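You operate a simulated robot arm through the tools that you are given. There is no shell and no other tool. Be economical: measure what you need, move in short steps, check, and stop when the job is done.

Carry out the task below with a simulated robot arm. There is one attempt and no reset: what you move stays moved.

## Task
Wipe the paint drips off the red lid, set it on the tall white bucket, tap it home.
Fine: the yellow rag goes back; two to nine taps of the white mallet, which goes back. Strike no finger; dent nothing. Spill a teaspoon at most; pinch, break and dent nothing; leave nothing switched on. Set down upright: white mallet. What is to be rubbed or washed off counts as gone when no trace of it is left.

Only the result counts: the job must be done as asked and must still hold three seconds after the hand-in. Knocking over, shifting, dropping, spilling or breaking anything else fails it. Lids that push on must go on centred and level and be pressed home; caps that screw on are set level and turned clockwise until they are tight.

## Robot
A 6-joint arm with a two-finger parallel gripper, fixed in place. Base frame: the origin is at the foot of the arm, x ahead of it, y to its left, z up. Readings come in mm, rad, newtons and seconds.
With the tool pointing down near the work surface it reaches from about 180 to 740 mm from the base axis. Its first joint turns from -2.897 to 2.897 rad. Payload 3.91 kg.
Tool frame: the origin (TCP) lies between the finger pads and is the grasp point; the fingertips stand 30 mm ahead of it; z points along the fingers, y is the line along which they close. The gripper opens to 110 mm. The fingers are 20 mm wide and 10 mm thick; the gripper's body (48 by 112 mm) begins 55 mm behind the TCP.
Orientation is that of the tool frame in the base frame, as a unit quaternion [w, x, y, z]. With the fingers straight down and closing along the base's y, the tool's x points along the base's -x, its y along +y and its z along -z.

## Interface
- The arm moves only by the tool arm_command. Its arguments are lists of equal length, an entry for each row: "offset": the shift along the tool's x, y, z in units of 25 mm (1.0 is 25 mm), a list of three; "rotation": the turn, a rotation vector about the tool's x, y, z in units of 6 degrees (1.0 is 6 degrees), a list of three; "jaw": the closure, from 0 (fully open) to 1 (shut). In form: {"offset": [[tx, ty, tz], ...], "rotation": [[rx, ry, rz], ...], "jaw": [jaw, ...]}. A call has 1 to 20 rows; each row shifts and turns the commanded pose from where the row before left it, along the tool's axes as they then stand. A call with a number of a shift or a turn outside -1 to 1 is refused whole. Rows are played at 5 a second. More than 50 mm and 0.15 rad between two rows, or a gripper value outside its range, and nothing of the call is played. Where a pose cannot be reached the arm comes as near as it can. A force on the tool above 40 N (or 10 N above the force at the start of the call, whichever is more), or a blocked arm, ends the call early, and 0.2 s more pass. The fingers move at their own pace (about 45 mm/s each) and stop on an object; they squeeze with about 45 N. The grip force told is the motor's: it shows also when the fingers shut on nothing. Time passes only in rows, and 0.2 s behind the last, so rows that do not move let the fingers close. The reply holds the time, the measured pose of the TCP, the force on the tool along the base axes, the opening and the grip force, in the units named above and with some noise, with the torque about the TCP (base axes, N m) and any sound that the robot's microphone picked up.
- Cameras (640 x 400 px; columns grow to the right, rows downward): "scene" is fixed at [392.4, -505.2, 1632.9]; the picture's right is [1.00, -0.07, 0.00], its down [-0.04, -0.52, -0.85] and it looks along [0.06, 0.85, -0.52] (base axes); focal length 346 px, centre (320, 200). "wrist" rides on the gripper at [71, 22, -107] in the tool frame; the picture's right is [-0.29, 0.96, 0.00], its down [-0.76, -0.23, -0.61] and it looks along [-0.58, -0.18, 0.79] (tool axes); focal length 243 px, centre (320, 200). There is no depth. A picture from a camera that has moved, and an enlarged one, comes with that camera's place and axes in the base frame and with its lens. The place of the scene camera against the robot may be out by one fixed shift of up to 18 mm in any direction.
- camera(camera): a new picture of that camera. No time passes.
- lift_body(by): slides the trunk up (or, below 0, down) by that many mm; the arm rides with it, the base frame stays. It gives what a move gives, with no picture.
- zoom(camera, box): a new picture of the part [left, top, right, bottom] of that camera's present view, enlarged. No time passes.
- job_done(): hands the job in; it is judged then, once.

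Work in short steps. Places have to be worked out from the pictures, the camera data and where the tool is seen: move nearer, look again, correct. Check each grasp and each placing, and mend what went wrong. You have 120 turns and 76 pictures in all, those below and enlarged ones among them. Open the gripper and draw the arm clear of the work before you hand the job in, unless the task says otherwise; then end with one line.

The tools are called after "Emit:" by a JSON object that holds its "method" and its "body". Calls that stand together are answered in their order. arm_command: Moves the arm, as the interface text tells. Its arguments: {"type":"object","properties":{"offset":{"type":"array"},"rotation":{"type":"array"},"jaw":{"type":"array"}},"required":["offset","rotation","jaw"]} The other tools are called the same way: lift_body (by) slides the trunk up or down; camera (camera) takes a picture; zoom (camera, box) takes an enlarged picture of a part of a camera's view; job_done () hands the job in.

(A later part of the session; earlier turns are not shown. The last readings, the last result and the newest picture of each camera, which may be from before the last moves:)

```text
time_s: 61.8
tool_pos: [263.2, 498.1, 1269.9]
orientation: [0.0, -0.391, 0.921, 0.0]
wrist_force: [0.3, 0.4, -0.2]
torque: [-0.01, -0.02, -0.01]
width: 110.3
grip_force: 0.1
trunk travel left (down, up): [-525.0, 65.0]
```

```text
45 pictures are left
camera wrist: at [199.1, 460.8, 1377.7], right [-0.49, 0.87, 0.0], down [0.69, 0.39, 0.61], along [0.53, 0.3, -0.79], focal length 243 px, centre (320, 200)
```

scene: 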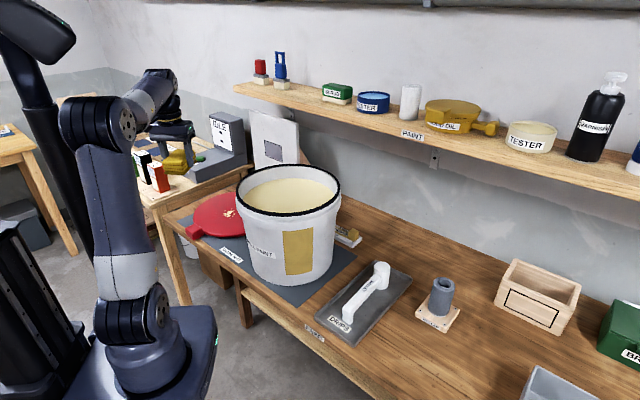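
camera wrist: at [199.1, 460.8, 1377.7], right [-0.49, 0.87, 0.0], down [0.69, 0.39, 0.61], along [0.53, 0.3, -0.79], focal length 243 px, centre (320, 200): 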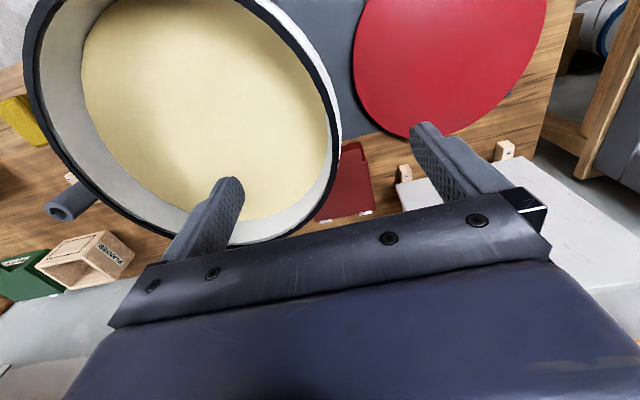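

I estimate the bucket rim at z≈1135, centred at (369, 405) with r≈152, which matches the lid. Next I go above the lid's tab; the present jaw orientation suits it.

Emit:
{"method": "arm_command", "body": {"offset": [[0.66, 0.95, 0], [0.66, 0.95, 0], [0.66, 0.95, 0], [0.66, 0.95, 0], [0.66, 0.95, 0], [0.66, 0.95, 0.5], [0.66, 0.95, 0.5], [0.66, 0.95, 0.9], [0.66, 0.95, 0.9], [0, 0, 0.9], [0, 0, 0.9], [0, 0, 0.9], [0, 0, 0.9], [0, 0, 0.9], [0, 0, 0.9], [0, 0, 0.9], [0, 0, 0.9], [0, 0, 0.9]], "rotation": [[0, 0, 0], [0, 0, 0], [0, 0, 0], [0, 0, 0], [0, 0, 0], [0, 0, 0], [0, 0, 0], [0, 0, 0], [0, 0, 0], [0, 0, 0], [0, 0, 0], [0, 0, 0], [0, 0, 0], [0, 0, 0], [0, 0, 0], [0, 0, 0], [0, 0, 0], [0, 0, 0]], "jaw": [0, 0, 0, 0, 0, 0, 0, 0, 0, 0, 0, 0, 0, 0, 0, 0, 0, 0]}}

Emit:
{"method": "camera", "body": {"camera": "wrist"}}

Emit:
{"method": "zoom", "body": {"camera": "scene", "box": [150, 170, 270, 260]}}

```text
time_s: 65.6
tool_pos: [6.1, 540.3, 998.2]
orientation: [-0.001, -0.39, 0.921, -0.001]
wrist_force: [0.3, 0.3, 0.0]
torque: [0.01, 0.02, -0.04]
width: 110.0
grip_force: 0.0
trunk travel left (down, up): [-525.0, 65.0]
```

```text
44 pictures are left
camera wrist: at [-57.9, 503.2, 1105.3], right [-0.49, 0.87, 0.0], down [0.69, 0.39, 0.61], along [0.53, 0.3, -0.79], focal length 243 px, centre (320, 200)
```

wrist: 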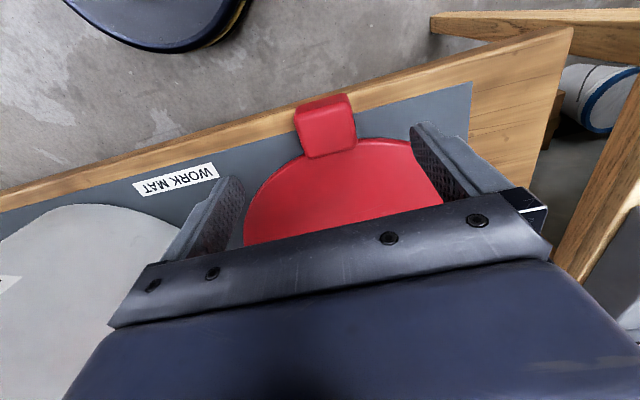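

```text
4.44 times, centred on (210, 215) of scene
camera zoom: at [392.4, -505.2, 1632.9], right [1.0, -0.07, 0.0], down [-0.04, -0.52, -0.85], along [0.06, 0.85, -0.52], focal length 1537 px, centre (809, 133)
```

zoom: 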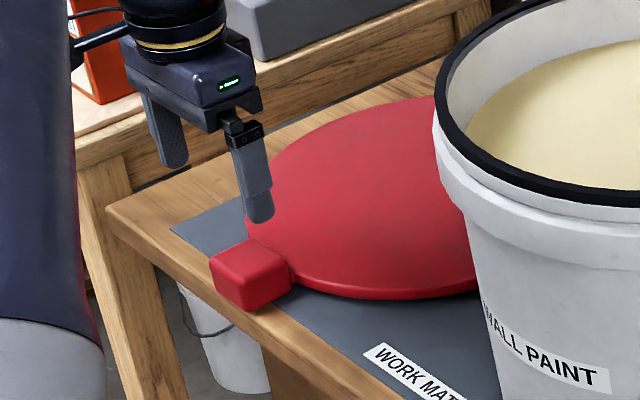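

The tab's top is ~44×43 mm, centred at (10, 549), with its sides aligned to the jaws within about 1°. I descend around it.

Emit:
{"method": "arm_command", "body": {"offset": [[-0.18, 0.06, 0.5], [-0.18, 0.06, 0.5], [0, 0, 0.8], [0, 0, 0.8], [0, 0, 0.6], [0, 0, 0.3], [0, 0, 0.3], [0, 0, 0.12]], "rotation": [[0, 0, 0], [0, 0, 0], [0, 0, 0], [0, 0, 0], [0, 0, 0], [0, 0, 0], [0, 0, 0], [0, 0, 0]], "jaw": [0, 0, 0, 0, 0, 0, 0, 0]}}

Emit:
{"method": "camera", "body": {"camera": "wrist"}}

Emit:
{"method": "zoom", "body": {"camera": "scene", "box": [160, 190, 240, 260]}}

```text
time_s: 67.4
tool_pos: [10.3, 548.2, 899.5]
orientation: [0.0, -0.391, 0.921, 0.0]
wrist_force: [-1.1, -0.2, 0.7]
torque: [0.02, 0.0, 0.04]
width: 110.0
grip_force: 0.1
trunk travel left (down, up): [-525.0, 65.0]
```

```text
42 pictures are left
camera wrist: at [-53.7, 511.6, 1007.4], right [-0.49, 0.87, 0.0], down [0.69, 0.39, 0.61], along [0.53, 0.3, -0.79], focal length 243 px, centre (320, 200)
```

wrist: 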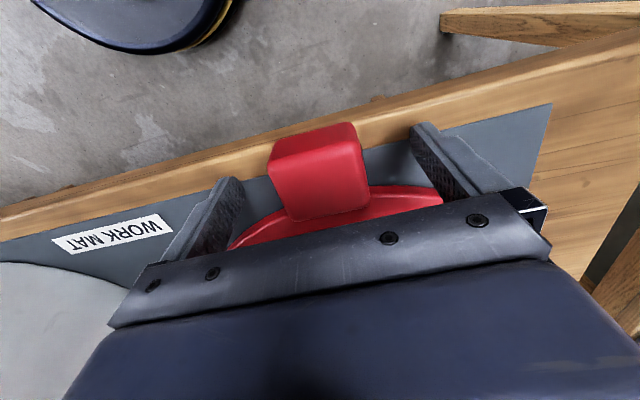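

```text
5.71 times, centred on (200, 225) of scene
camera zoom: at [392.4, -505.2, 1632.9], right [1.0, -0.07, 0.0], down [-0.04, -0.52, -0.85], along [0.06, 0.85, -0.52], focal length 1976 px, centre (1006, 57)
```

zoom: 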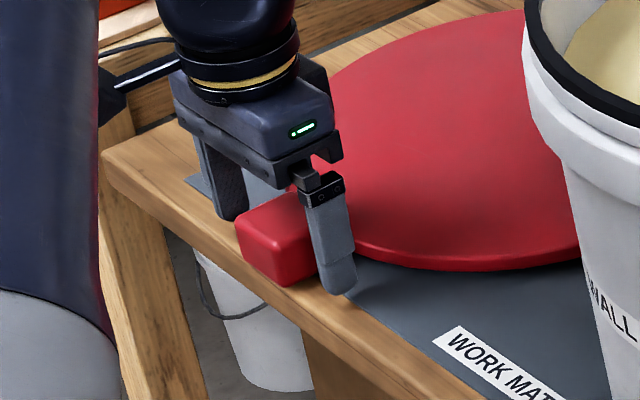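

Well aligned. Lower ~3 mm, then close the jaws on the tab.

Emit:
{"method": "arm_command", "body": {"offset": [[0, 0, 0.12], [0, 0, 0], [0, 0, 0], [0, 0, 0], [0, 0, 0], [0, 0, 0]], "rotation": [[0, 0, 0], [0, 0, 0], [0, 0, 0], [0, 0, 0], [0, 0, 0], [0, 0, 0]], "jaw": [0, 1, 1, 1, 1, 1]}}

Emit:
{"method": "arm_command", "body": {"offset": [[0, 0, -0.15], [0, 0, -0.25], [0, 0, -0.4]], "rotation": [[0, 0, 0], [0, 0, 0], [0, 0, 0]], "jaw": [1, 1, 1]}}

Emit:
{"method": "zoom", "body": {"camera": "scene", "box": [150, 160, 270, 260]}}

```text
time_s: 68.8
tool_pos: [10.0, 548.9, 897.7]
orientation: [0.0, -0.391, 0.921, 0.0]
wrist_force: [0.6, -1.2, -0.1]
torque: [0.02, -0.15, -0.27]
width: 51.6
grip_force: 44.7
trunk travel left (down, up): [-525.0, 65.0]
```

```text
time_s: 69.6
tool_pos: [10.5, 549.6, 917.7]
orientation: [-0.001, -0.391, 0.921, 0.0]
wrist_force: [-0.1, 0.5, -0.8]
torque: [-0.23, 0.21, -0.02]
width: 51.5
grip_force: 44.8
trunk travel left (down, up): [-525.0, 65.0]
```

```text
4.00 times, centred on (210, 210) of scene
camera zoom: at [392.4, -505.2, 1632.9], right [1.0, -0.07, 0.0], down [-0.04, -0.52, -0.85], along [0.06, 0.85, -0.52], focal length 1383 px, centre (760, 160)
```

zoom: 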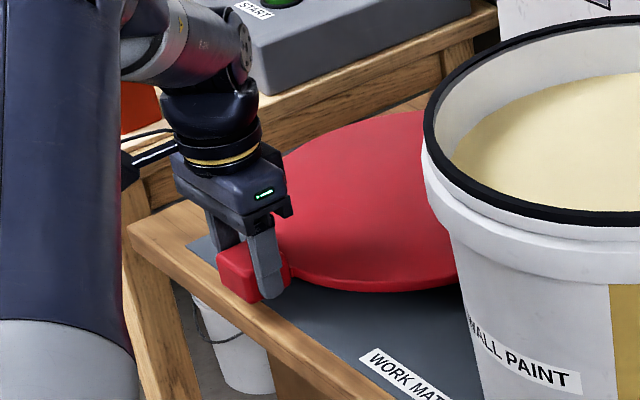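

The tab is gripped (51 mm) and the torque is consistent with a light lid. I raise it to ~1230 and check for droop.

Emit:
{"method": "arm_command", "body": {"offset": [[0, 0, -0.8], [0, 0, -0.8], [0, 0, -0.8], [0, 0, -0.8], [0, 0, -0.8], [0, 0, -0.8], [0, 0, -0.8], [0, 0, -0.8], [0, 0, -0.8], [0, 0, -0.8], [0, 0, -0.8], [0, 0, -0.8], [0, 0, -0.8], [0, 0, -0.8], [0, 0, -0.8], [0, 0, -0.8]], "rotation": [[0, 0, 0], [0, 0, 0], [0, 0, 0], [0, 0, 0], [0, 0, 0], [0, 0, 0], [0, 0, 0], [0, 0, 0], [0, 0, 0], [0, 0, 0], [0, 0, 0], [0, 0, 0], [0, 0, 0], [0, 0, 0], [0, 0, 0], [0, 0, 0]], "jaw": [1, 1, 1, 1, 1, 1, 1, 1, 1, 1, 1, 1, 1, 1, 1, 1]}}

Emit:
{"method": "camera", "body": {"camera": "wrist"}}

Emit:
{"method": "camera", "body": {"camera": "scene"}}

```text
time_s: 73.0
tool_pos: [10.6, 550.1, 1236.9]
orientation: [0.0, -0.39, 0.921, -0.001]
wrist_force: [0.2, 0.6, -2.0]
torque: [-0.2, 0.2, 0.02]
width: 51.6
grip_force: 45.1
trunk travel left (down, up): [-525.0, 65.0]
```

```text
39 pictures are left
camera wrist: at [-53.7, 511.8, 1344.9], right [-0.49, 0.87, 0.0], down [0.69, 0.39, 0.61], along [0.53, 0.29, -0.79], focal length 243 px, centre (320, 200)
```

wrist: 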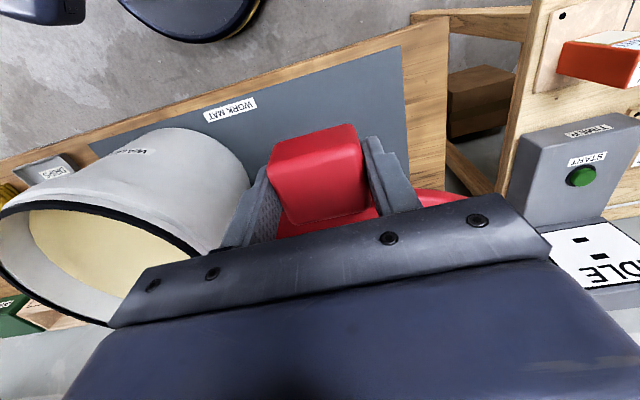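

```text
38 pictures are left
```

scene: 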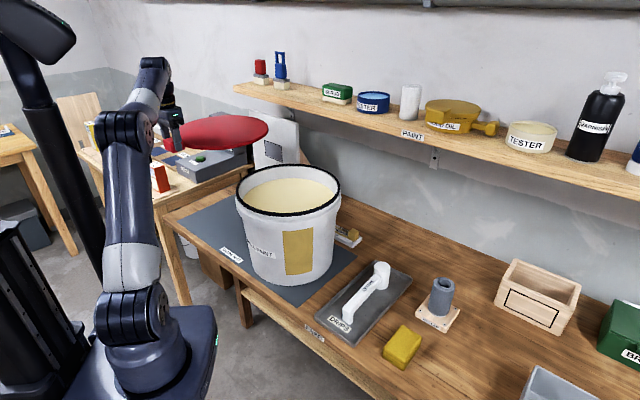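

The lid appears level. I zoom to measure its centre relative to the TCP.

Emit:
{"method": "zoom", "body": {"camera": "scene", "box": [160, 85, 290, 165]}}

```text
4.92 times, centred on (225, 125) of scene
camera zoom: at [392.4, -505.2, 1632.9], right [1.0, -0.07, 0.0], down [-0.04, -0.52, -0.85], along [0.06, 0.85, -0.52], focal length 1702 px, centre (788, 569)
```

zoom: 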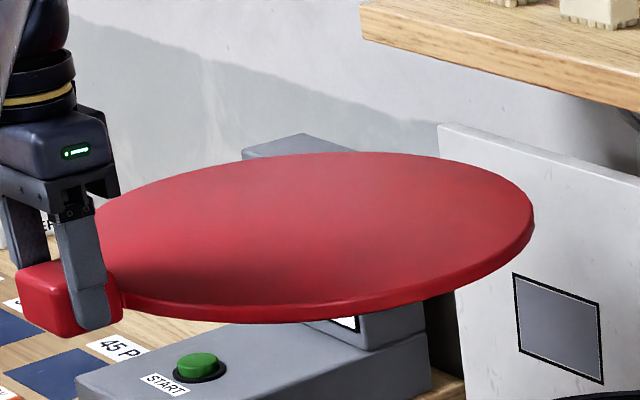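

The lid is level, with its centre ~180–190 mm out from the TCP along the tool's −x. I carry it over the bucket at the same height.

Emit:
{"method": "arm_command", "body": {"offset": [[0.0975, -0.895, 0], [0.0975, -0.895, 0], [0.0975, -0.895, 0], [0.0975, -0.895, 0], [0.0975, -0.895, 0], [0.0975, -0.895, 0], [0.0975, -0.895, 0], [0.0975, -0.895, 0], [0.0975, -0.895, 0], [0.0975, -0.895, 0], [0.0975, -0.895, 0], [0.0975, -0.895, 0], [0.0975, -0.895, 0], [0.0975, -0.895, 0], [0.0975, -0.895, 0], [0.0975, -0.895, 0]], "rotation": [[0, 0, 0], [0, 0, 0], [0, 0, 0], [0, 0, 0], [0, 0, 0], [0, 0, 0], [0, 0, 0], [0, 0, 0], [0, 0, 0], [0, 0, 0], [0, 0, 0], [0, 0, 0], [0, 0, 0], [0, 0, 0], [0, 0, 0], [0, 0, 0]], "jaw": [1, 1, 1, 1, 1, 1, 1, 1, 1, 1, 1, 1, 1, 1, 1, 1]}}

Emit:
{"method": "zoom", "body": {"camera": "scene", "box": [200, 110, 380, 260]}}

```text
time_s: 76.4
tool_pos: [242.2, 272.3, 1237.5]
orientation: [-0.001, -0.391, 0.92, -0.001]
wrist_force: [-0.3, -0.2, -3.0]
torque: [-0.19, 0.15, -0.03]
width: 51.8
grip_force: 45.3
trunk travel left (down, up): [-525.0, 65.0]
```

```text
2.67 times, centred on (290, 185) of scene
camera zoom: at [392.4, -505.2, 1632.9], right [1.0, -0.07, 0.0], down [-0.04, -0.52, -0.85], along [0.06, 0.85, -0.52], focal length 922 px, centre (400, 240)
```

zoom: 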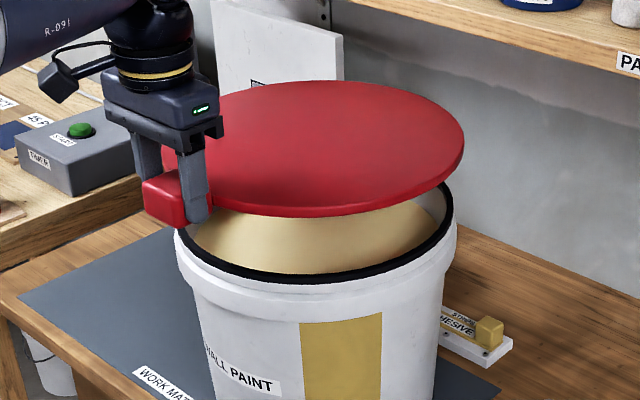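

The lid hovers roughly centred. Descend ~50 mm and compare edges again at closer range.

Emit:
{"method": "arm_command", "body": {"offset": [[0, 0, 0.5], [0, 0, 0.5], [0, 0, 0.5], [0, 0, 0.5]], "rotation": [[0, 0, 0], [0, 0, 0], [0, 0, 0], [0, 0, 0]], "jaw": [1, 1, 1, 1]}}

Emit:
{"method": "zoom", "body": {"camera": "scene", "box": [225, 145, 355, 225]}}

Emit:
{"method": "camera", "body": {"camera": "wrist"}}

```text
time_s: 77.4
tool_pos: [241.1, 271.7, 1187.7]
orientation: [0.001, -0.391, 0.921, 0.0]
wrist_force: [0.3, 0.1, -1.8]
torque: [-0.22, 0.18, -0.03]
width: 51.5
grip_force: 44.9
trunk travel left (down, up): [-525.0, 65.0]
```

```text
4.92 times, centred on (290, 185) of scene
camera zoom: at [392.4, -505.2, 1632.9], right [1.0, -0.07, 0.0], down [-0.04, -0.52, -0.85], along [0.06, 0.85, -0.52], focal length 1702 px, centre (468, 274)
```

zoom: 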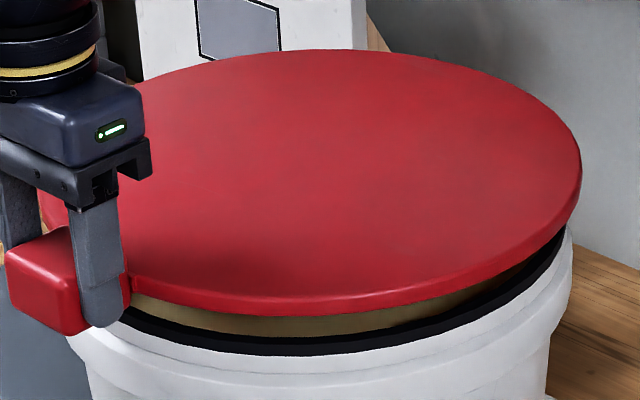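

```text
34 pictures are left
camera wrist: at [177.3, 235.3, 1294.6], right [-0.49, 0.87, 0.0], down [0.69, 0.39, 0.61], along [0.53, 0.3, -0.79], focal length 243 px, centre (320, 200)
```

wrist: 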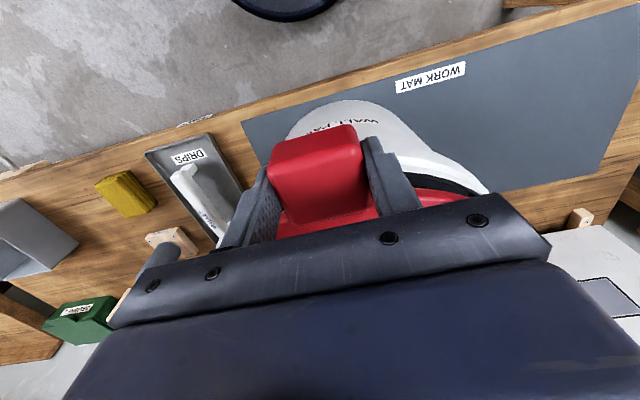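

Horizontally the lid is within ~2 mm of centre. I zoom the wrist view where lid edge and rim are both visible.

Emit:
{"method": "zoom", "body": {"camera": "wrist", "box": [220, 90, 520, 240]}}

```text
2.13 times, centred on (370, 165) of wrist
camera zoom: at [177.3, 235.3, 1294.6], right [-0.49, 0.87, 0.0], down [0.69, 0.39, 0.61], along [0.53, 0.3, -0.79], focal length 518 px, centre (213, 275)
```

zoom: 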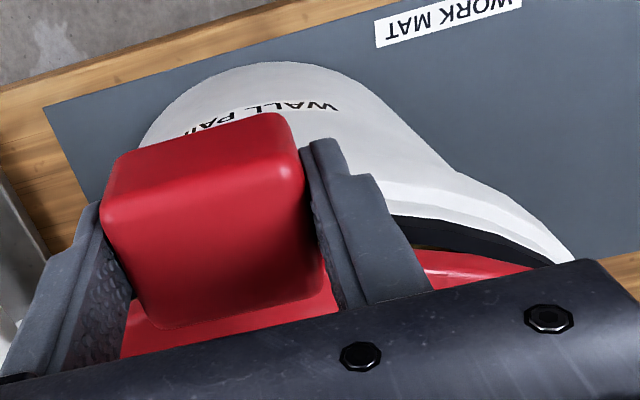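

Both edges agree with concentric placement within ~3 mm. Now lower slowly until contact.

Emit:
{"method": "arm_command", "body": {"offset": [[0, 0, 0.2], [0, 0, 0.2], [0, 0, 0.1], [0, 0, 0.1]], "rotation": [[0, 0, 0], [0, 0, 0], [0, 0, 0], [0, 0, 0]], "jaw": [1, 1, 1, 1]}}

Emit:
{"method": "zoom", "body": {"camera": "scene", "box": [225, 145, 355, 225]}}

```text
time_s: 78.4
tool_pos: [241.8, 271.7, 1173.3]
orientation: [-0.001, -0.39, 0.921, -0.001]
wrist_force: [-0.5, -0.2, -0.8]
torque: [-0.21, 0.2, -0.02]
width: 51.6
grip_force: 45.4
trunk travel left (down, up): [-525.0, 65.0]
```

```text
4.92 times, centred on (290, 185) of scene
camera zoom: at [392.4, -505.2, 1632.9], right [1.0, -0.07, 0.0], down [-0.04, -0.52, -0.85], along [0.06, 0.85, -0.52], focal length 1702 px, centre (468, 274)
```

zoom: 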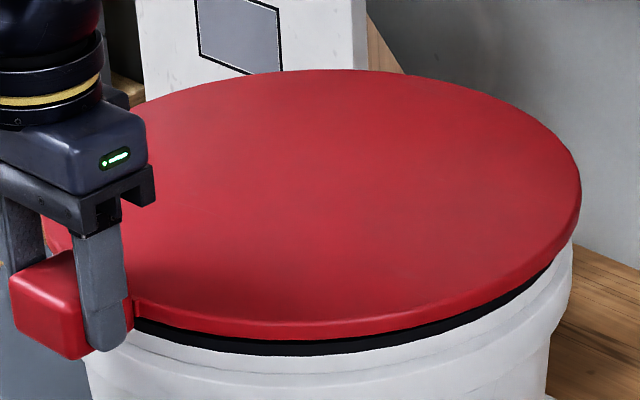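

Nearly touching and looks level and centred. I continue in small steps until force appears.

Emit:
{"method": "arm_command", "body": {"offset": [[0, 0, 0.1], [0, 0, 0.1], [0, 0, 0.1]], "rotation": [[0, 0, 0], [0, 0, 0], [0, 0, 0]], "jaw": [1, 1, 1]}}

Emit:
{"method": "arm_command", "body": {"offset": [[0, 0, 0.08], [0, 0, 0.08]], "rotation": [[0, 0, 0], [0, 0, 0]], "jaw": [1, 1]}}

```text
time_s: 79.2
tool_pos: [243.3, 272.6, 1166.3]
orientation: [0.001, -0.391, 0.92, 0.001]
wrist_force: [-1.0, -1.0, 1.5]
torque: [0.5, -0.56, 0.03]
width: 51.7
grip_force: 45.1
trunk travel left (down, up): [-525.0, 65.0]
```

```text
time_s: 79.8
tool_pos: [240.9, 271.7, 1162.3]
orientation: [0.0, -0.39, 0.921, 0.001]
wrist_force: [-1.4, 1.4, 5.0]
torque: [1.05, -1.04, -0.16]
width: 51.5
grip_force: 45.3
trunk travel left (down, up): [-525.0, 65.0]
```

Contact was made (5 N, acting near the lid's centre). I check the seating.

Emit:
{"method": "zoom", "body": {"camera": "scene", "box": [225, 145, 355, 225]}}

Emit:
{"method": "zoom", "body": {"camera": "wrist", "box": [220, 90, 520, 240]}}

```text
4.92 times, centred on (290, 185) of scene
camera zoom: at [392.4, -505.2, 1632.9], right [1.0, -0.07, 0.0], down [-0.04, -0.52, -0.85], along [0.06, 0.85, -0.52], focal length 1702 px, centre (468, 274)
```

zoom: 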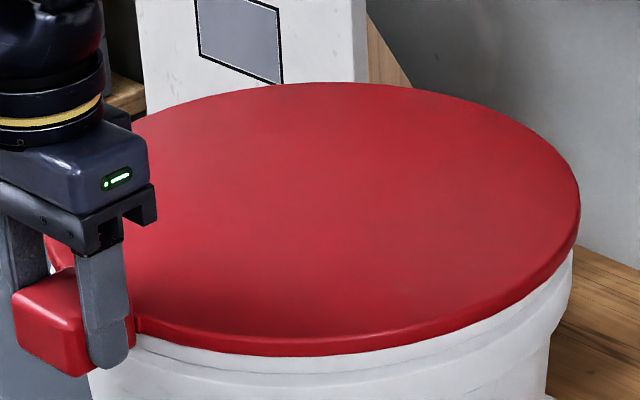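

```text
2.13 times, centred on (370, 165) of wrist
camera zoom: at [177.2, 234.9, 1268.8], right [-0.49, 0.87, 0.0], down [0.69, 0.39, 0.61], along [0.53, 0.3, -0.79], focal length 518 px, centre (213, 275)
```

zoom: 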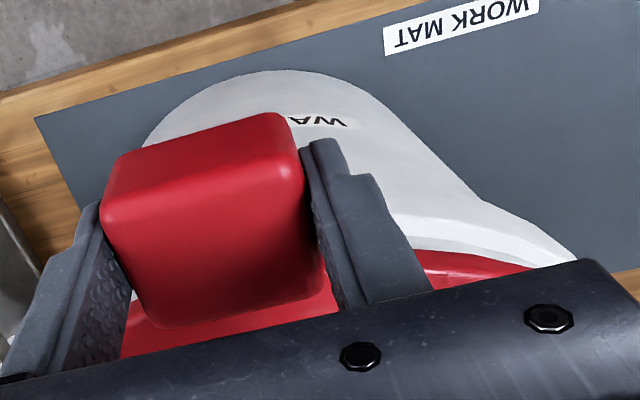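

The lid's skirt covers the black rim evenly, so it is centred and level. Release and rise.

Emit:
{"method": "arm_command", "body": {"offset": [[0, 0, 0], [0, 0, 0], [0, 0, 0], [0, 0, -0.5], [0, 0, -1], [0, 0, -1], [0, 0, -1], [0, 0, -0.8]], "rotation": [[0, 0, 0], [0, 0, 0], [0, 0, 0], [0, 0, 0], [0, 0, 0], [0, 0, 0], [0, 0, 0], [0, 0, 0]], "jaw": [0.2, 0.2, 0.2, 0.2, 0.2, 0, 0, 0]}}

Emit:
{"method": "zoom", "body": {"camera": "scene", "box": [225, 145, 355, 225]}}

Emit:
{"method": "camera", "body": {"camera": "wrist"}}

```text
time_s: 81.6
tool_pos: [240.5, 271.9, 1268.6]
orientation: [0.0, -0.391, 0.921, -0.001]
wrist_force: [0.2, -1.2, -0.1]
torque: [0.02, -0.02, 0.02]
width: 110.0
grip_force: 0.1
trunk travel left (down, up): [-525.0, 65.0]
```

```text
4.92 times, centred on (290, 185) of scene
camera zoom: at [392.4, -505.2, 1632.9], right [1.0, -0.07, 0.0], down [-0.04, -0.52, -0.85], along [0.06, 0.85, -0.52], focal length 1702 px, centre (468, 274)
```

zoom: 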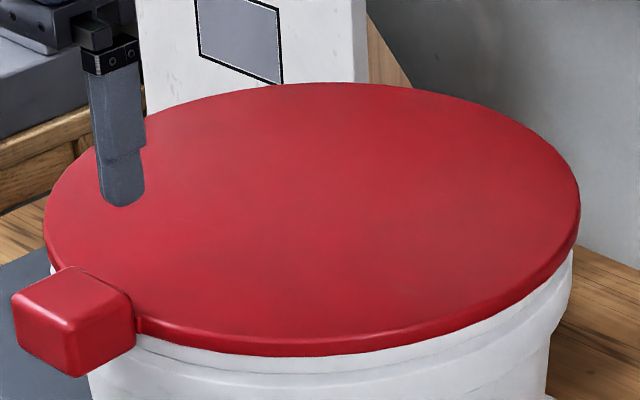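

```text
28 pictures are left
camera wrist: at [177.0, 234.8, 1376.2], right [-0.49, 0.87, 0.0], down [0.69, 0.39, 0.61], along [0.53, 0.3, -0.79], focal length 243 px, centre (320, 200)
```

wrist: 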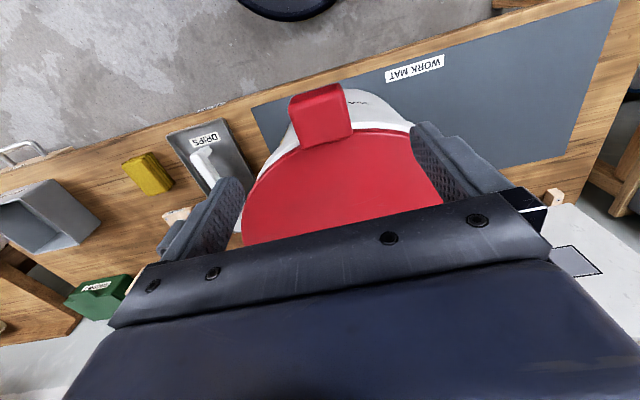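

The lid sits flat. Now the mallet: its handle seems to run along ~46° from about (514, 130) to its head at (632, 255). I move above it to look.

Emit:
{"method": "arm_command", "body": {"offset": [[-0.48, -0.904, 0], [-0.48, -0.904, 0], [-0.48, -0.904, 0], [-0.48, -0.904, 0], [-0.48, -0.904, 0], [-0.48, -0.904, 0], [-0.48, -0.904, 0], [-0.48, -0.904, 0], [-0.48, -0.904, 0], [-0.48, -0.904, 0], [-0.48, -0.904, 0], [-0.48, -0.904, 0], [-0.48, -0.904, 0], [0, 0, 0.95], [0, 0, 0.95], [0, 0, 0.95], [0, 0, 0.95], [0, 0, 0.95], [0, 0, 0.95], [0, 0, 0.95]], "rotation": [[0, 0, 0], [0, 0, 0], [0, 0, 0], [0, 0, 0], [0, 0, 0], [0, 0, 0], [0, 0, 0], [0, 0, 0], [0, 0, 0], [0, 0, 0], [0, 0, 0], [0, 0, 0], [0, 0, 0], [0, 0, 0], [0, 0, 0], [0, 0, 0], [0, 0, 0], [0, 0, 0], [0, 0, 0], [0, 0, 0]], "jaw": [0, 0, 0, 0, 0, 0, 0, 0, 0, 0, 0, 0, 0, 0, 0, 0, 0, 0, 0, 0]}}

Emit:
{"method": "camera", "body": {"camera": "wrist"}}

Emit:
{"method": "zoom", "body": {"camera": "scene", "box": [310, 240, 430, 350]}}

```text
time_s: 85.8
tool_pos: [560.4, 179.7, 1102.1]
orientation: [0.001, -0.391, 0.921, 0.0]
wrist_force: [0.3, -1.0, 0.2]
torque: [0.02, 0.02, -0.02]
width: 110.2
grip_force: 0.0
trunk travel left (down, up): [-525.0, 65.0]
```

```text
27 pictures are left
camera wrist: at [496.9, 143.2, 1209.1], right [-0.49, 0.87, 0.0], down [0.69, 0.39, 0.61], along [0.53, 0.3, -0.79], focal length 243 px, centre (320, 200)
```

wrist: 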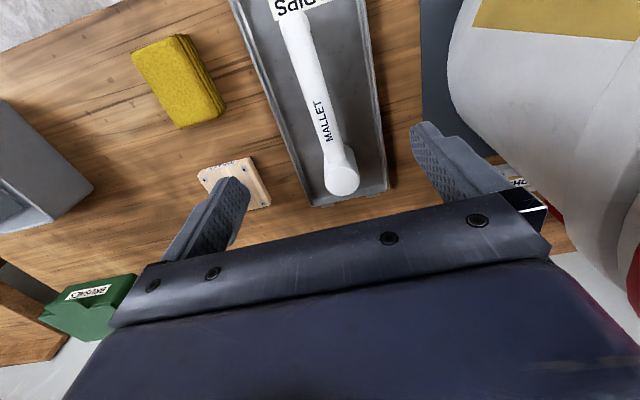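

```text
3.64 times, centred on (370, 295) of scene
camera zoom: at [392.4, -505.2, 1632.9], right [1.0, -0.07, 0.0], down [-0.04, -0.52, -0.85], along [0.06, 0.85, -0.52], focal length 1258 px, centre (138, -146)
```

zoom: 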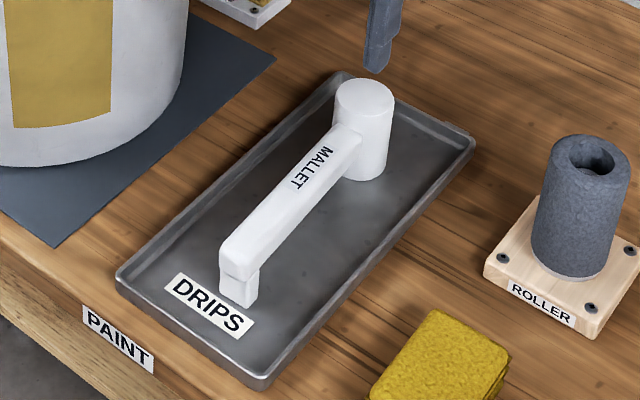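

The head top is at about (642, 259, 926), the handle is aligned with the tool within 1°, and the handle z is roughly 897–916. I'll position over the handle 45 mm from the head centre and descend to 960.

Emit:
{"method": "arm_command", "body": {"offset": [[-0.55, -0.034, 0.8], [-0.55, -0.034, 0.8], [-0.55, -0.034, 0.8], [-0.55, -0.034, 0.8], [-0.55, -0.034, 0.8], [0, 0, 0.8], [0, 0, 0.8]], "rotation": [[0, 0, 0], [0, 0, 0], [0, 0, 0], [0, 0, 0], [0, 0, 0], [0, 0, 0], [0, 0, 0]], "jaw": [0, 0, 0, 0, 0, 0, 0]}}

Emit:
{"method": "camera", "body": {"camera": "wrist"}}

Emit:
{"method": "zoom", "body": {"camera": "scene", "box": [330, 230, 430, 320]}}

```text
time_s: 87.4
tool_pos: [613.2, 226.8, 962.0]
orientation: [0.0, -0.39, 0.921, 0.0]
wrist_force: [-0.8, 0.2, 0.7]
torque: [0.0, 0.01, -0.01]
width: 110.0
grip_force: 0.1
trunk travel left (down, up): [-525.0, 65.0]
```

```text
25 pictures are left
camera wrist: at [548.9, 189.2, 1068.8], right [-0.49, 0.87, 0.0], down [0.69, 0.39, 0.61], along [0.53, 0.3, -0.79], focal length 243 px, centre (320, 200)
```

wrist: 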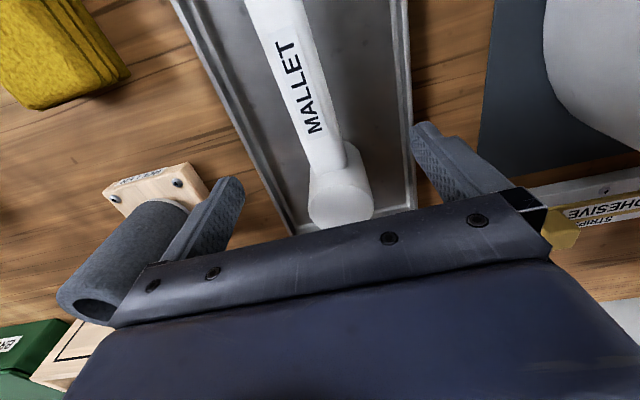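

```text
4.44 times, centred on (380, 275) of scene
camera zoom: at [392.4, -505.2, 1632.9], right [1.0, -0.07, 0.0], down [-0.04, -0.52, -0.85], along [0.06, 0.85, -0.52], focal length 1537 px, centre (53, -133)
```

zoom: 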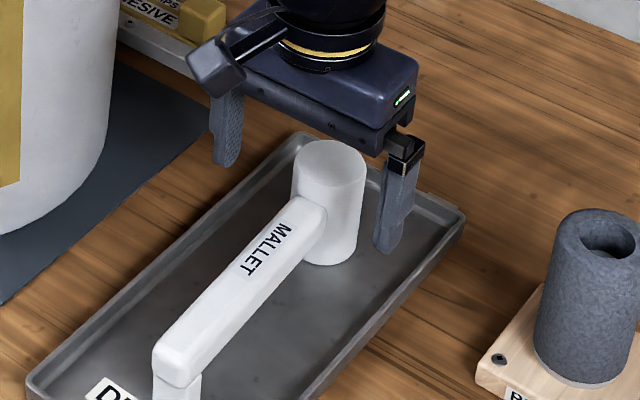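

The wrist view puts the head about 41 mm ahead and 4 mm to the +y side. I shift back 6 mm, over 4 mm, descend and close gently.

Emit:
{"method": "arm_command", "body": {"offset": [[0.24, 0.16, 0.3], [0, 0, 0.5], [0, 0, 0.4], [0, 0, 0.3], [0, 0, 0.3]], "rotation": [[0, 0, 0], [0, 0, 0], [0, 0, 0], [0, 0, 0], [0, 0, 0]], "jaw": [0, 0.2, 0.3, 0.3, 0.3]}}

Emit:
{"method": "camera", "body": {"camera": "wrist"}}

Emit:
{"method": "zoom", "body": {"camera": "scene", "box": [330, 230, 430, 320]}}

```text
time_s: 88.6
tool_pos: [605.9, 224.3, 916.7]
orientation: [-0.001, -0.391, 0.92, 0.0]
wrist_force: [0.8, -0.5, 0.0]
torque: [-0.02, 0.01, 0.01]
width: 76.5
grip_force: 0.0
trunk travel left (down, up): [-525.0, 65.0]
```

```text
23 pictures are left
camera wrist: at [541.4, 187.8, 1024.1], right [-0.49, 0.87, 0.0], down [0.69, 0.39, 0.61], along [0.53, 0.3, -0.79], focal length 243 px, centre (320, 200)
```

wrist: 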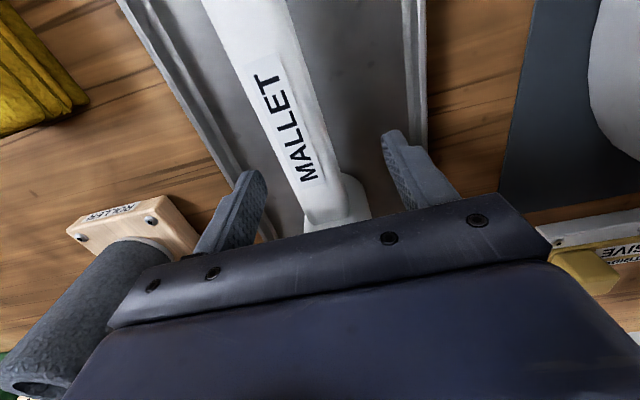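

```text
4.44 times, centred on (380, 275) of scene
camera zoom: at [392.4, -505.2, 1632.9], right [1.0, -0.07, 0.0], down [-0.04, -0.52, -0.85], along [0.06, 0.85, -0.52], focal length 1537 px, centre (53, -133)
```

zoom: 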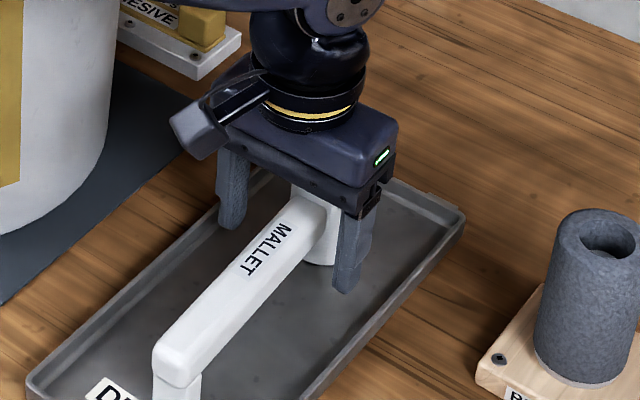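

The fingers straddle the handle next to the head. I close and lift slightly to check.

Emit:
{"method": "arm_command", "body": {"offset": [[0, 0, 0], [0, 0, 0], [0, 0, 0], [0, 0, 0], [0, 0, 0]], "rotation": [[0, 0, 0], [0, 0, 0], [0, 0, 0], [0, 0, 0], [0, 0, 0]], "jaw": [0.6, 1, 1, 1, 1]}}

Emit:
{"method": "arm_command", "body": {"offset": [[0, 0, -0.2], [0, 0, -0.6], [0, 0, -0.8]], "rotation": [[0, 0, 0], [0, 0, 0], [0, 0, 0]], "jaw": [1, 1, 1]}}

Emit:
{"method": "zoom", "body": {"camera": "scene", "box": [330, 230, 430, 320]}}

```text
time_s: 89.8
tool_pos: [606.0, 225.0, 917.3]
orientation: [0.0, -0.39, 0.921, 0.0]
wrist_force: [0.4, -2.6, 2.0]
torque: [-0.05, 0.0, -0.02]
width: 27.1
grip_force: 45.4
trunk travel left (down, up): [-525.0, 65.0]
```

```text
time_s: 90.6
tool_pos: [607.2, 224.1, 957.8]
orientation: [0.001, -0.39, 0.921, 0.0]
wrist_force: [0.2, 0.0, -3.2]
torque: [-0.04, 0.06, 0.02]
width: 26.6
grip_force: 45.1
trunk travel left (down, up): [-525.0, 65.0]
```

```text
4.44 times, centred on (380, 275) of scene
camera zoom: at [392.4, -505.2, 1632.9], right [1.0, -0.07, 0.0], down [-0.04, -0.52, -0.85], along [0.06, 0.85, -0.52], focal length 1537 px, centre (53, -133)
```

zoom: 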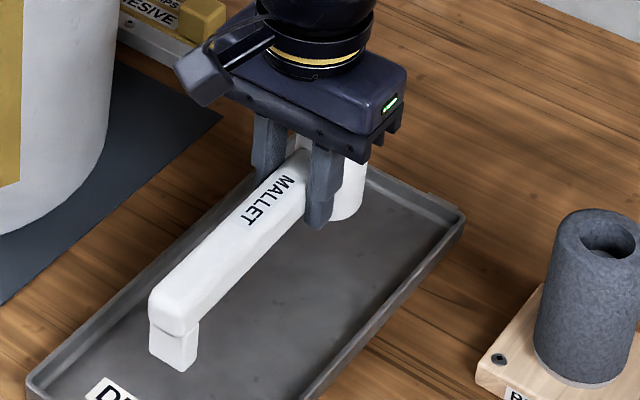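

The mallet is held level and balanced. The handle's foot is ~188 mm from the head, so I'll turn the mallet 40° to keep the foot off the tab. Lift first.

Emit:
{"method": "arm_command", "body": {"offset": [[0, 0, -0.95], [0, 0, -0.95], [0, 0, -0.95], [0, 0, -0.95], [0, 0, -0.95], [0, 0, -0.95], [0, 0, -0.95], [0, 0, -0.95], [0, 0, -0.95], [0, 0, -0.95], [0, 0, -0.95], [0, 0, -0.95]], "rotation": [[0, 0, 0], [0, 0, 0], [0, 0, 0], [0, 0, 0], [0, 0, 0], [0, 0, 0], [0, 0, 0], [0, 0, 0], [0, 0, 0], [0, 0, 0], [0, 0, 0], [0, 0, 0]], "jaw": [1, 1, 1, 1, 1, 1, 1, 1, 1, 1, 1, 1]}}

Emit:
{"method": "arm_command", "body": {"offset": [[0.25, 0.967, 0], [0.25, 0.967, 0], [0.25, 0.967, 0], [0.25, 0.967, 0], [0.25, 0.967, 0], [0.25, 0.967, 0], [0.25, 0.967, 0], [0.25, 0.967, 0], [0.25, 0.967, 0], [0.25, 0.967, 0], [0.25, 0.967, 0], [0, 0, 0], [0, 0, 0], [0, 0, 0], [0, 0, 0], [0, 0, 0], [0, 0, 0], [0, 0, 0]], "rotation": [[0, 0, 0], [0, 0, 0], [0, 0, 0], [0, 0, 0], [0, 0, 0], [0, 0, 0], [0, 0, 0], [0, 0, 0], [0, 0, 0], [0, 0, 0], [0, 0, 0], [0, 0, -0.952], [0, 0, -0.952], [0, 0, -0.952], [0, 0, -0.952], [0, 0, -0.952], [0, 0, -0.952], [0, 0, -0.952]], "jaw": [1, 1, 1, 1, 1, 1, 1, 1, 1, 1, 1, 1, 1, 1, 1, 1, 1, 1]}}

Emit:
{"method": "camera", "body": {"camera": "scene"}}

```text
time_s: 93.2
tool_pos: [603.5, 224.0, 1241.0]
orientation: [0.002, -0.391, 0.92, -0.001]
wrist_force: [0.5, 1.0, -3.3]
torque: [-0.03, 0.07, -0.01]
width: 26.7
grip_force: 45.4
trunk travel left (down, up): [-525.0, 65.0]
```

```text
time_s: 97.0
tool_pos: [367.7, 361.1, 1241.9]
orientation: [0.0, -0.683, 0.731, 0.0]
wrist_force: [-0.4, -1.0, -2.6]
torque: [-0.05, -0.03, -0.01]
width: 26.8
grip_force: 45.0
trunk travel left (down, up): [-525.0, 65.0]
```

```text
20 pictures are left
```

scene: 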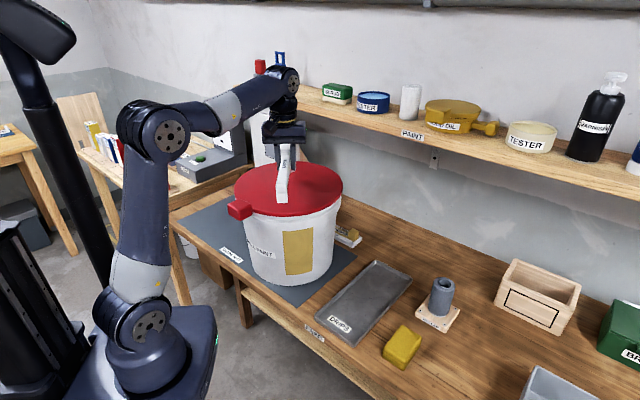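

The mallet is poised over the lid's centre with the foot clear in front. I lower to just above the lid.

Emit:
{"method": "arm_command", "body": {"offset": [[0, 0, 0.5], [0, 0, 0.5], [0, 0, 0.3], [0, 0, 0.1]], "rotation": [[0, 0, 0], [0, 0, 0], [0, 0, 0], [0, 0, 0]], "jaw": [1, 1, 1, 1]}}

Emit:
{"method": "zoom", "body": {"camera": "scene", "box": [225, 110, 355, 240]}}

```text
time_s: 98.0
tool_pos: [368.1, 362.1, 1208.5]
orientation: [0.001, -0.682, 0.731, 0.001]
wrist_force: [-0.1, 0.1, -2.5]
torque: [-0.03, -0.01, -0.02]
width: 26.8
grip_force: 45.2
trunk travel left (down, up): [-525.0, 65.0]
```

```text
3.08 times, centred on (290, 175) of scene
camera zoom: at [392.4, -505.2, 1632.9], right [1.0, -0.07, 0.0], down [-0.04, -0.52, -0.85], along [0.06, 0.85, -0.52], focal length 1064 px, centre (412, 277)
```

zoom: 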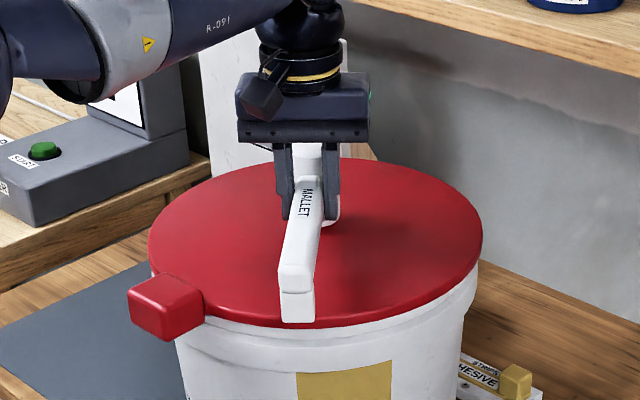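

The foot's inner face is close to the lid's front edge. I shift the mallet 15 mm toward the front so the foot clears it, then make one tap.

Emit:
{"method": "arm_command", "body": {"offset": [[0.6, 0, 0], [0, 0, 0.6], [0, 0, -0.7], [0, 0, 0]], "rotation": [[0, 0, 0], [0, 0, 0], [0, 0, 0], [0, 0, 0]], "jaw": [1, 1, 1, 1]}}

```text
time_s: 99.0
tool_pos: [365.3, 345.3, 1210.2]
orientation: [0.001, -0.682, 0.731, 0.0]
wrist_force: [0.7, 0.4, -3.4]
torque: [-0.06, 0.07, -0.03]
width: 26.4
grip_force: 45.0
trunk travel left (down, up): [-525.0, 65.0]
heard: snap
```

A snap was heard. I look at the lid.

Emit:
{"method": "zoom", "body": {"camera": "scene", "box": [225, 145, 355, 225]}}

```text
4.92 times, centred on (290, 185) of scene
camera zoom: at [392.4, -505.2, 1632.9], right [1.0, -0.07, 0.0], down [-0.04, -0.52, -0.85], along [0.06, 0.85, -0.52], focal length 1702 px, centre (468, 274)
```

zoom: 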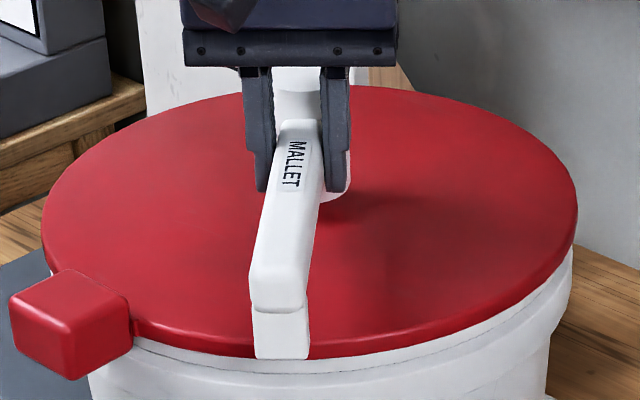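

The lid went down slightly with the snap. I make two more gentle taps for two to nine in total.

Emit:
{"method": "arm_command", "body": {"offset": [[0, 0, 0.76], [0, 0, -0.76], [0, 0, 0], [0, 0, 0]], "rotation": [[0, 0, 0], [0, 0, 0], [0, 0, 0], [0, 0, 0]], "jaw": [1, 1, 1, 1]}}

Emit:
{"method": "arm_command", "body": {"offset": [[0, 0, 0.76], [0, 0, 0]], "rotation": [[0, 0, 0], [0, 0, 0]], "jaw": [1, 1]}}

```text
time_s: 100.0
tool_pos: [367.3, 345.7, 1210.3]
orientation: [0.001, -0.682, 0.731, 0.0]
wrist_force: [0.0, -0.2, -3.8]
torque: [-0.09, 0.0, -0.01]
width: 26.9
grip_force: 45.3
trunk travel left (down, up): [-525.0, 65.0]
```

```text
time_s: 100.8
tool_pos: [365.2, 345.3, 1197.5]
orientation: [0.009, -0.681, 0.732, 0.002]
wrist_force: [-4.1, -6.7, 12.5]
torque: [0.08, 0.37, 0.19]
width: 26.6
grip_force: 45.1
trunk travel left (down, up): [-525.0, 65.0]
stopped in row 2: the force on the tool passed its limit at 42 N (the readings are from after the stop); the commanded pose is now the measured one
```

That contact peaked at 42 N with the lid firm under the mallet. I lift off and inspect.

Emit:
{"method": "arm_command", "body": {"offset": [[0, 0, -0.5], [0, 0, -0.9], [0, 0, -0.9]], "rotation": [[0, 0, 0], [0, 0, 0], [0, 0, 0]], "jaw": [1, 1, 1]}}

Emit:
{"method": "zoom", "body": {"camera": "scene", "box": [225, 145, 355, 225]}}

Emit:
{"method": "zoom", "body": {"camera": "scene", "box": [225, 90, 355, 230]}}

```text
time_s: 101.6
tool_pos: [364.9, 346.9, 1253.2]
orientation: [0.006, -0.682, 0.731, 0.0]
wrist_force: [-0.4, -0.6, -3.6]
torque: [-0.07, 0.02, -0.02]
width: 26.5
grip_force: 45.5
trunk travel left (down, up): [-525.0, 65.0]
```

```text
4.92 times, centred on (290, 185) of scene
camera zoom: at [392.4, -505.2, 1632.9], right [1.0, -0.07, 0.0], down [-0.04, -0.52, -0.85], along [0.06, 0.85, -0.52], focal length 1702 px, centre (468, 274)
```

zoom: 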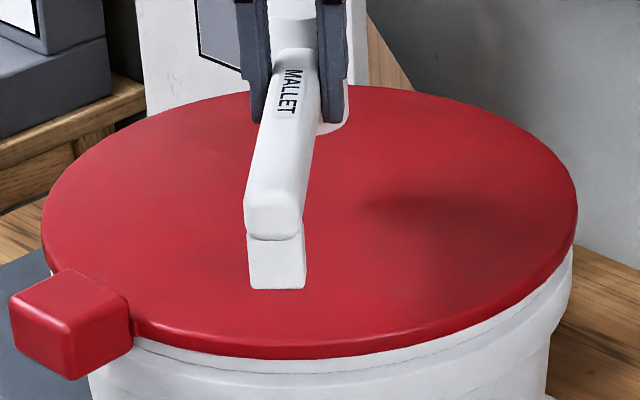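

```text
2.86 times, centred on (290, 160) of scene
camera zoom: at [392.4, -505.2, 1632.9], right [1.0, -0.07, 0.0], down [-0.04, -0.52, -0.85], along [0.06, 0.85, -0.52], focal length 988 px, centre (406, 314)
```

zoom: 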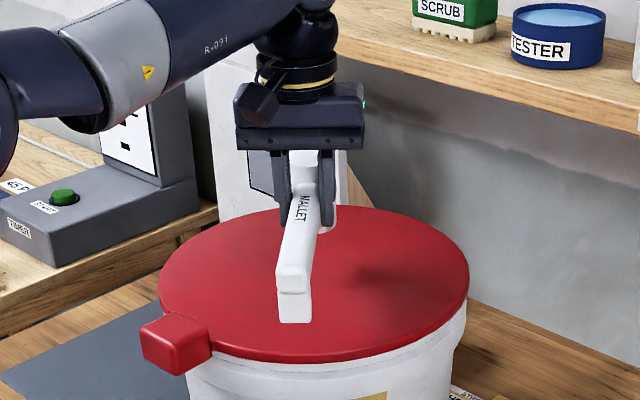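

The lid is home, level and covers the rim; three taps are done. Now I bring the mallet back: undo the turn, correct the small tilt, and travel above the tray.

Emit:
{"method": "arm_command", "body": {"offset": [[0, 0, 0], [0, 0, 0], [0, 0, 0], [0, 0, 0], [0, 0, 0], [0, 0, 0], [0, 0, 0], [0, 0, 0], [-0.29, -0.938, 0], [-0.29, -0.938, 0], [-0.29, -0.938, 0], [-0.29, -0.938, 0], [-0.29, -0.938, 0], [-0.29, -0.938, 0], [-0.29, -0.938, 0.1], [-0.29, -0.938, 0.2], [-0.29, -0.938, 0.3], [-0.29, -0.938, 0.3], [-0.29, -0.938, 0.3]], "rotation": [[-0.078, 0.084, 0], [0, 0, 0.952], [0, 0, 0.952], [0, 0, 0.952], [0, 0, 0.952], [0, 0, 0.952], [0, 0, 0.952], [0, 0, 0.952], [0, 0, 0], [0, 0, 0], [0, 0, 0], [0, 0, 0], [0, 0, 0], [0, 0, 0], [0, 0, 0], [0, 0, 0], [0, 0, 0], [0, 0, 0], [0, 0, 0]], "jaw": [1, 1, 1, 1, 1, 1, 1, 1, 1, 1, 1, 1, 1, 1, 1, 1, 1, 1, 1]}}

```text
time_s: 105.6
tool_pos: [607.4, 223.8, 1222.7]
orientation: [0.0, -0.391, 0.92, 0.0]
wrist_force: [0.0, -0.1, -3.4]
torque: [-0.08, 0.05, -0.03]
width: 26.7
grip_force: 45.0
trunk travel left (down, up): [-525.0, 65.0]
```

The mallet is directly above its original place. I lower it to ~20 mm above the tray and check.

Emit:
{"method": "arm_command", "body": {"offset": [[0, 0.05, 0.95], [0, 0, 0.95], [0, 0, 0.95], [0, 0, 0.95], [0, 0, 0.95], [0, 0, 0.95], [0, 0, 0.95], [0, 0, 0.95], [0, 0, 0.95], [0, 0, 0.95], [0, 0, 0.95], [0, 0, 0.95]], "rotation": [[0, 0, 0], [0, 0, 0], [0, 0, 0], [0, 0, 0], [0, 0, 0], [0, 0, 0], [0, 0, 0], [0, 0, 0], [0, 0, 0], [0, 0, 0], [0, 0, 0], [0, 0, 0]], "jaw": [1, 1, 1, 1, 1, 1, 1, 1, 1, 1, 1, 1]}}

Emit:
{"method": "zoom", "body": {"camera": "scene", "box": [310, 240, 430, 350]}}

```text
time_s: 108.2
tool_pos: [604.7, 226.1, 935.7]
orientation: [-0.001, -0.391, 0.92, 0.001]
wrist_force: [-0.3, -0.1, -3.3]
torque: [-0.07, 0.05, -0.02]
width: 26.7
grip_force: 45.0
trunk travel left (down, up): [-525.0, 65.0]
```

```text
3.64 times, centred on (370, 295) of scene
camera zoom: at [392.4, -505.2, 1632.9], right [1.0, -0.07, 0.0], down [-0.04, -0.52, -0.85], along [0.06, 0.85, -0.52], focal length 1258 px, centre (138, -146)
```

zoom: 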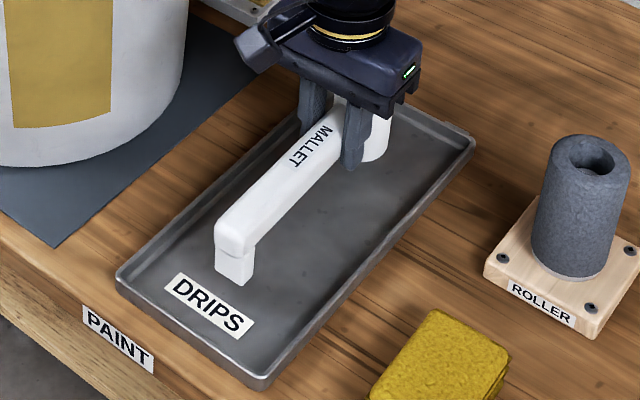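

Good alignment. Lower the last ~18 mm in small steps until contact.

Emit:
{"method": "arm_command", "body": {"offset": [[0, 0, 0.3], [0, 0, 0.2], [0, 0, 0.1], [0, 0, 0.1]], "rotation": [[0, 0, 0], [0, 0, 0], [0, 0, 0], [0, 0, 0]], "jaw": [1, 1, 1, 1]}}

```text
time_s: 109.2
tool_pos: [605.8, 224.9, 920.4]
orientation: [0.0, -0.391, 0.92, 0.001]
wrist_force: [0.4, -0.1, -3.7]
torque: [-0.04, 0.05, -0.02]
width: 27.1
grip_force: 44.5
trunk travel left (down, up): [-525.0, 65.0]
```

Emit:
{"method": "arm_command", "body": {"offset": [[0, 0, 0.07], [0, 0, 0.06], [0, 0, 0]], "rotation": [[0, 0, 0], [0, 0, 0], [0, 0, 0]], "jaw": [1, 1, 1]}}

```text
time_s: 110.0
tool_pos: [605.8, 225.8, 917.8]
orientation: [0.002, -0.391, 0.92, 0.0]
wrist_force: [2.2, 2.7, 10.0]
torque: [-1.26, 1.12, 0.03]
width: 26.9
grip_force: 44.8
trunk travel left (down, up): [-525.0, 65.0]
```

The foot has touched down first, with the head perhaps a millimetre off. I ease up slightly and release, then rise.

Emit:
{"method": "arm_command", "body": {"offset": [[0, 0, -0.03], [0, 0, 0], [0, 0, 0], [0, 0, 0], [0, 0, -0.3], [0, 0, -0.8], [0, 0, -1], [0, 0, -1], [0, 0, -1]], "rotation": [[0, 0, 0], [0, 0, 0], [0, 0, 0], [0, 0, 0], [0, 0, 0], [0, 0, 0], [0, 0, 0], [0, 0, 0], [0, 0, 0]], "jaw": [1, 0.5, 0.4, 0.4, 0.4, 0.4, 0.4, 0.4, 0.4]}}

Emit:
{"method": "zoom", "body": {"camera": "scene", "box": [310, 240, 430, 350]}}

```text
time_s: 112.0
tool_pos: [605.7, 224.8, 1019.9]
orientation: [0.0, -0.391, 0.92, 0.001]
wrist_force: [-0.1, -0.1, 0.0]
torque: [-0.01, 0.0, 0.01]
width: 65.7
grip_force: 0.0
trunk travel left (down, up): [-525.0, 65.0]
```

```text
3.64 times, centred on (370, 295) of scene
camera zoom: at [392.4, -505.2, 1632.9], right [1.0, -0.07, 0.0], down [-0.04, -0.52, -0.85], along [0.06, 0.85, -0.52], focal length 1258 px, centre (138, -146)
```

zoom: 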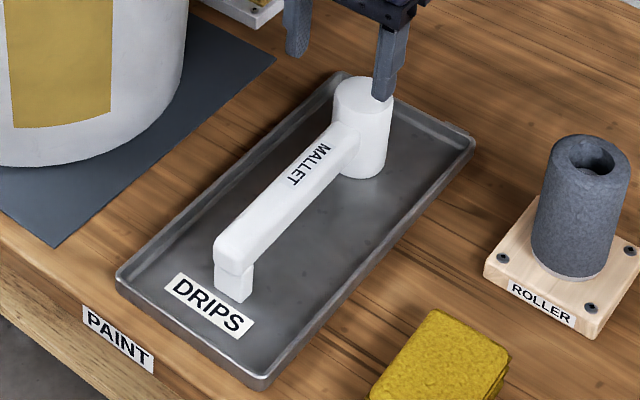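

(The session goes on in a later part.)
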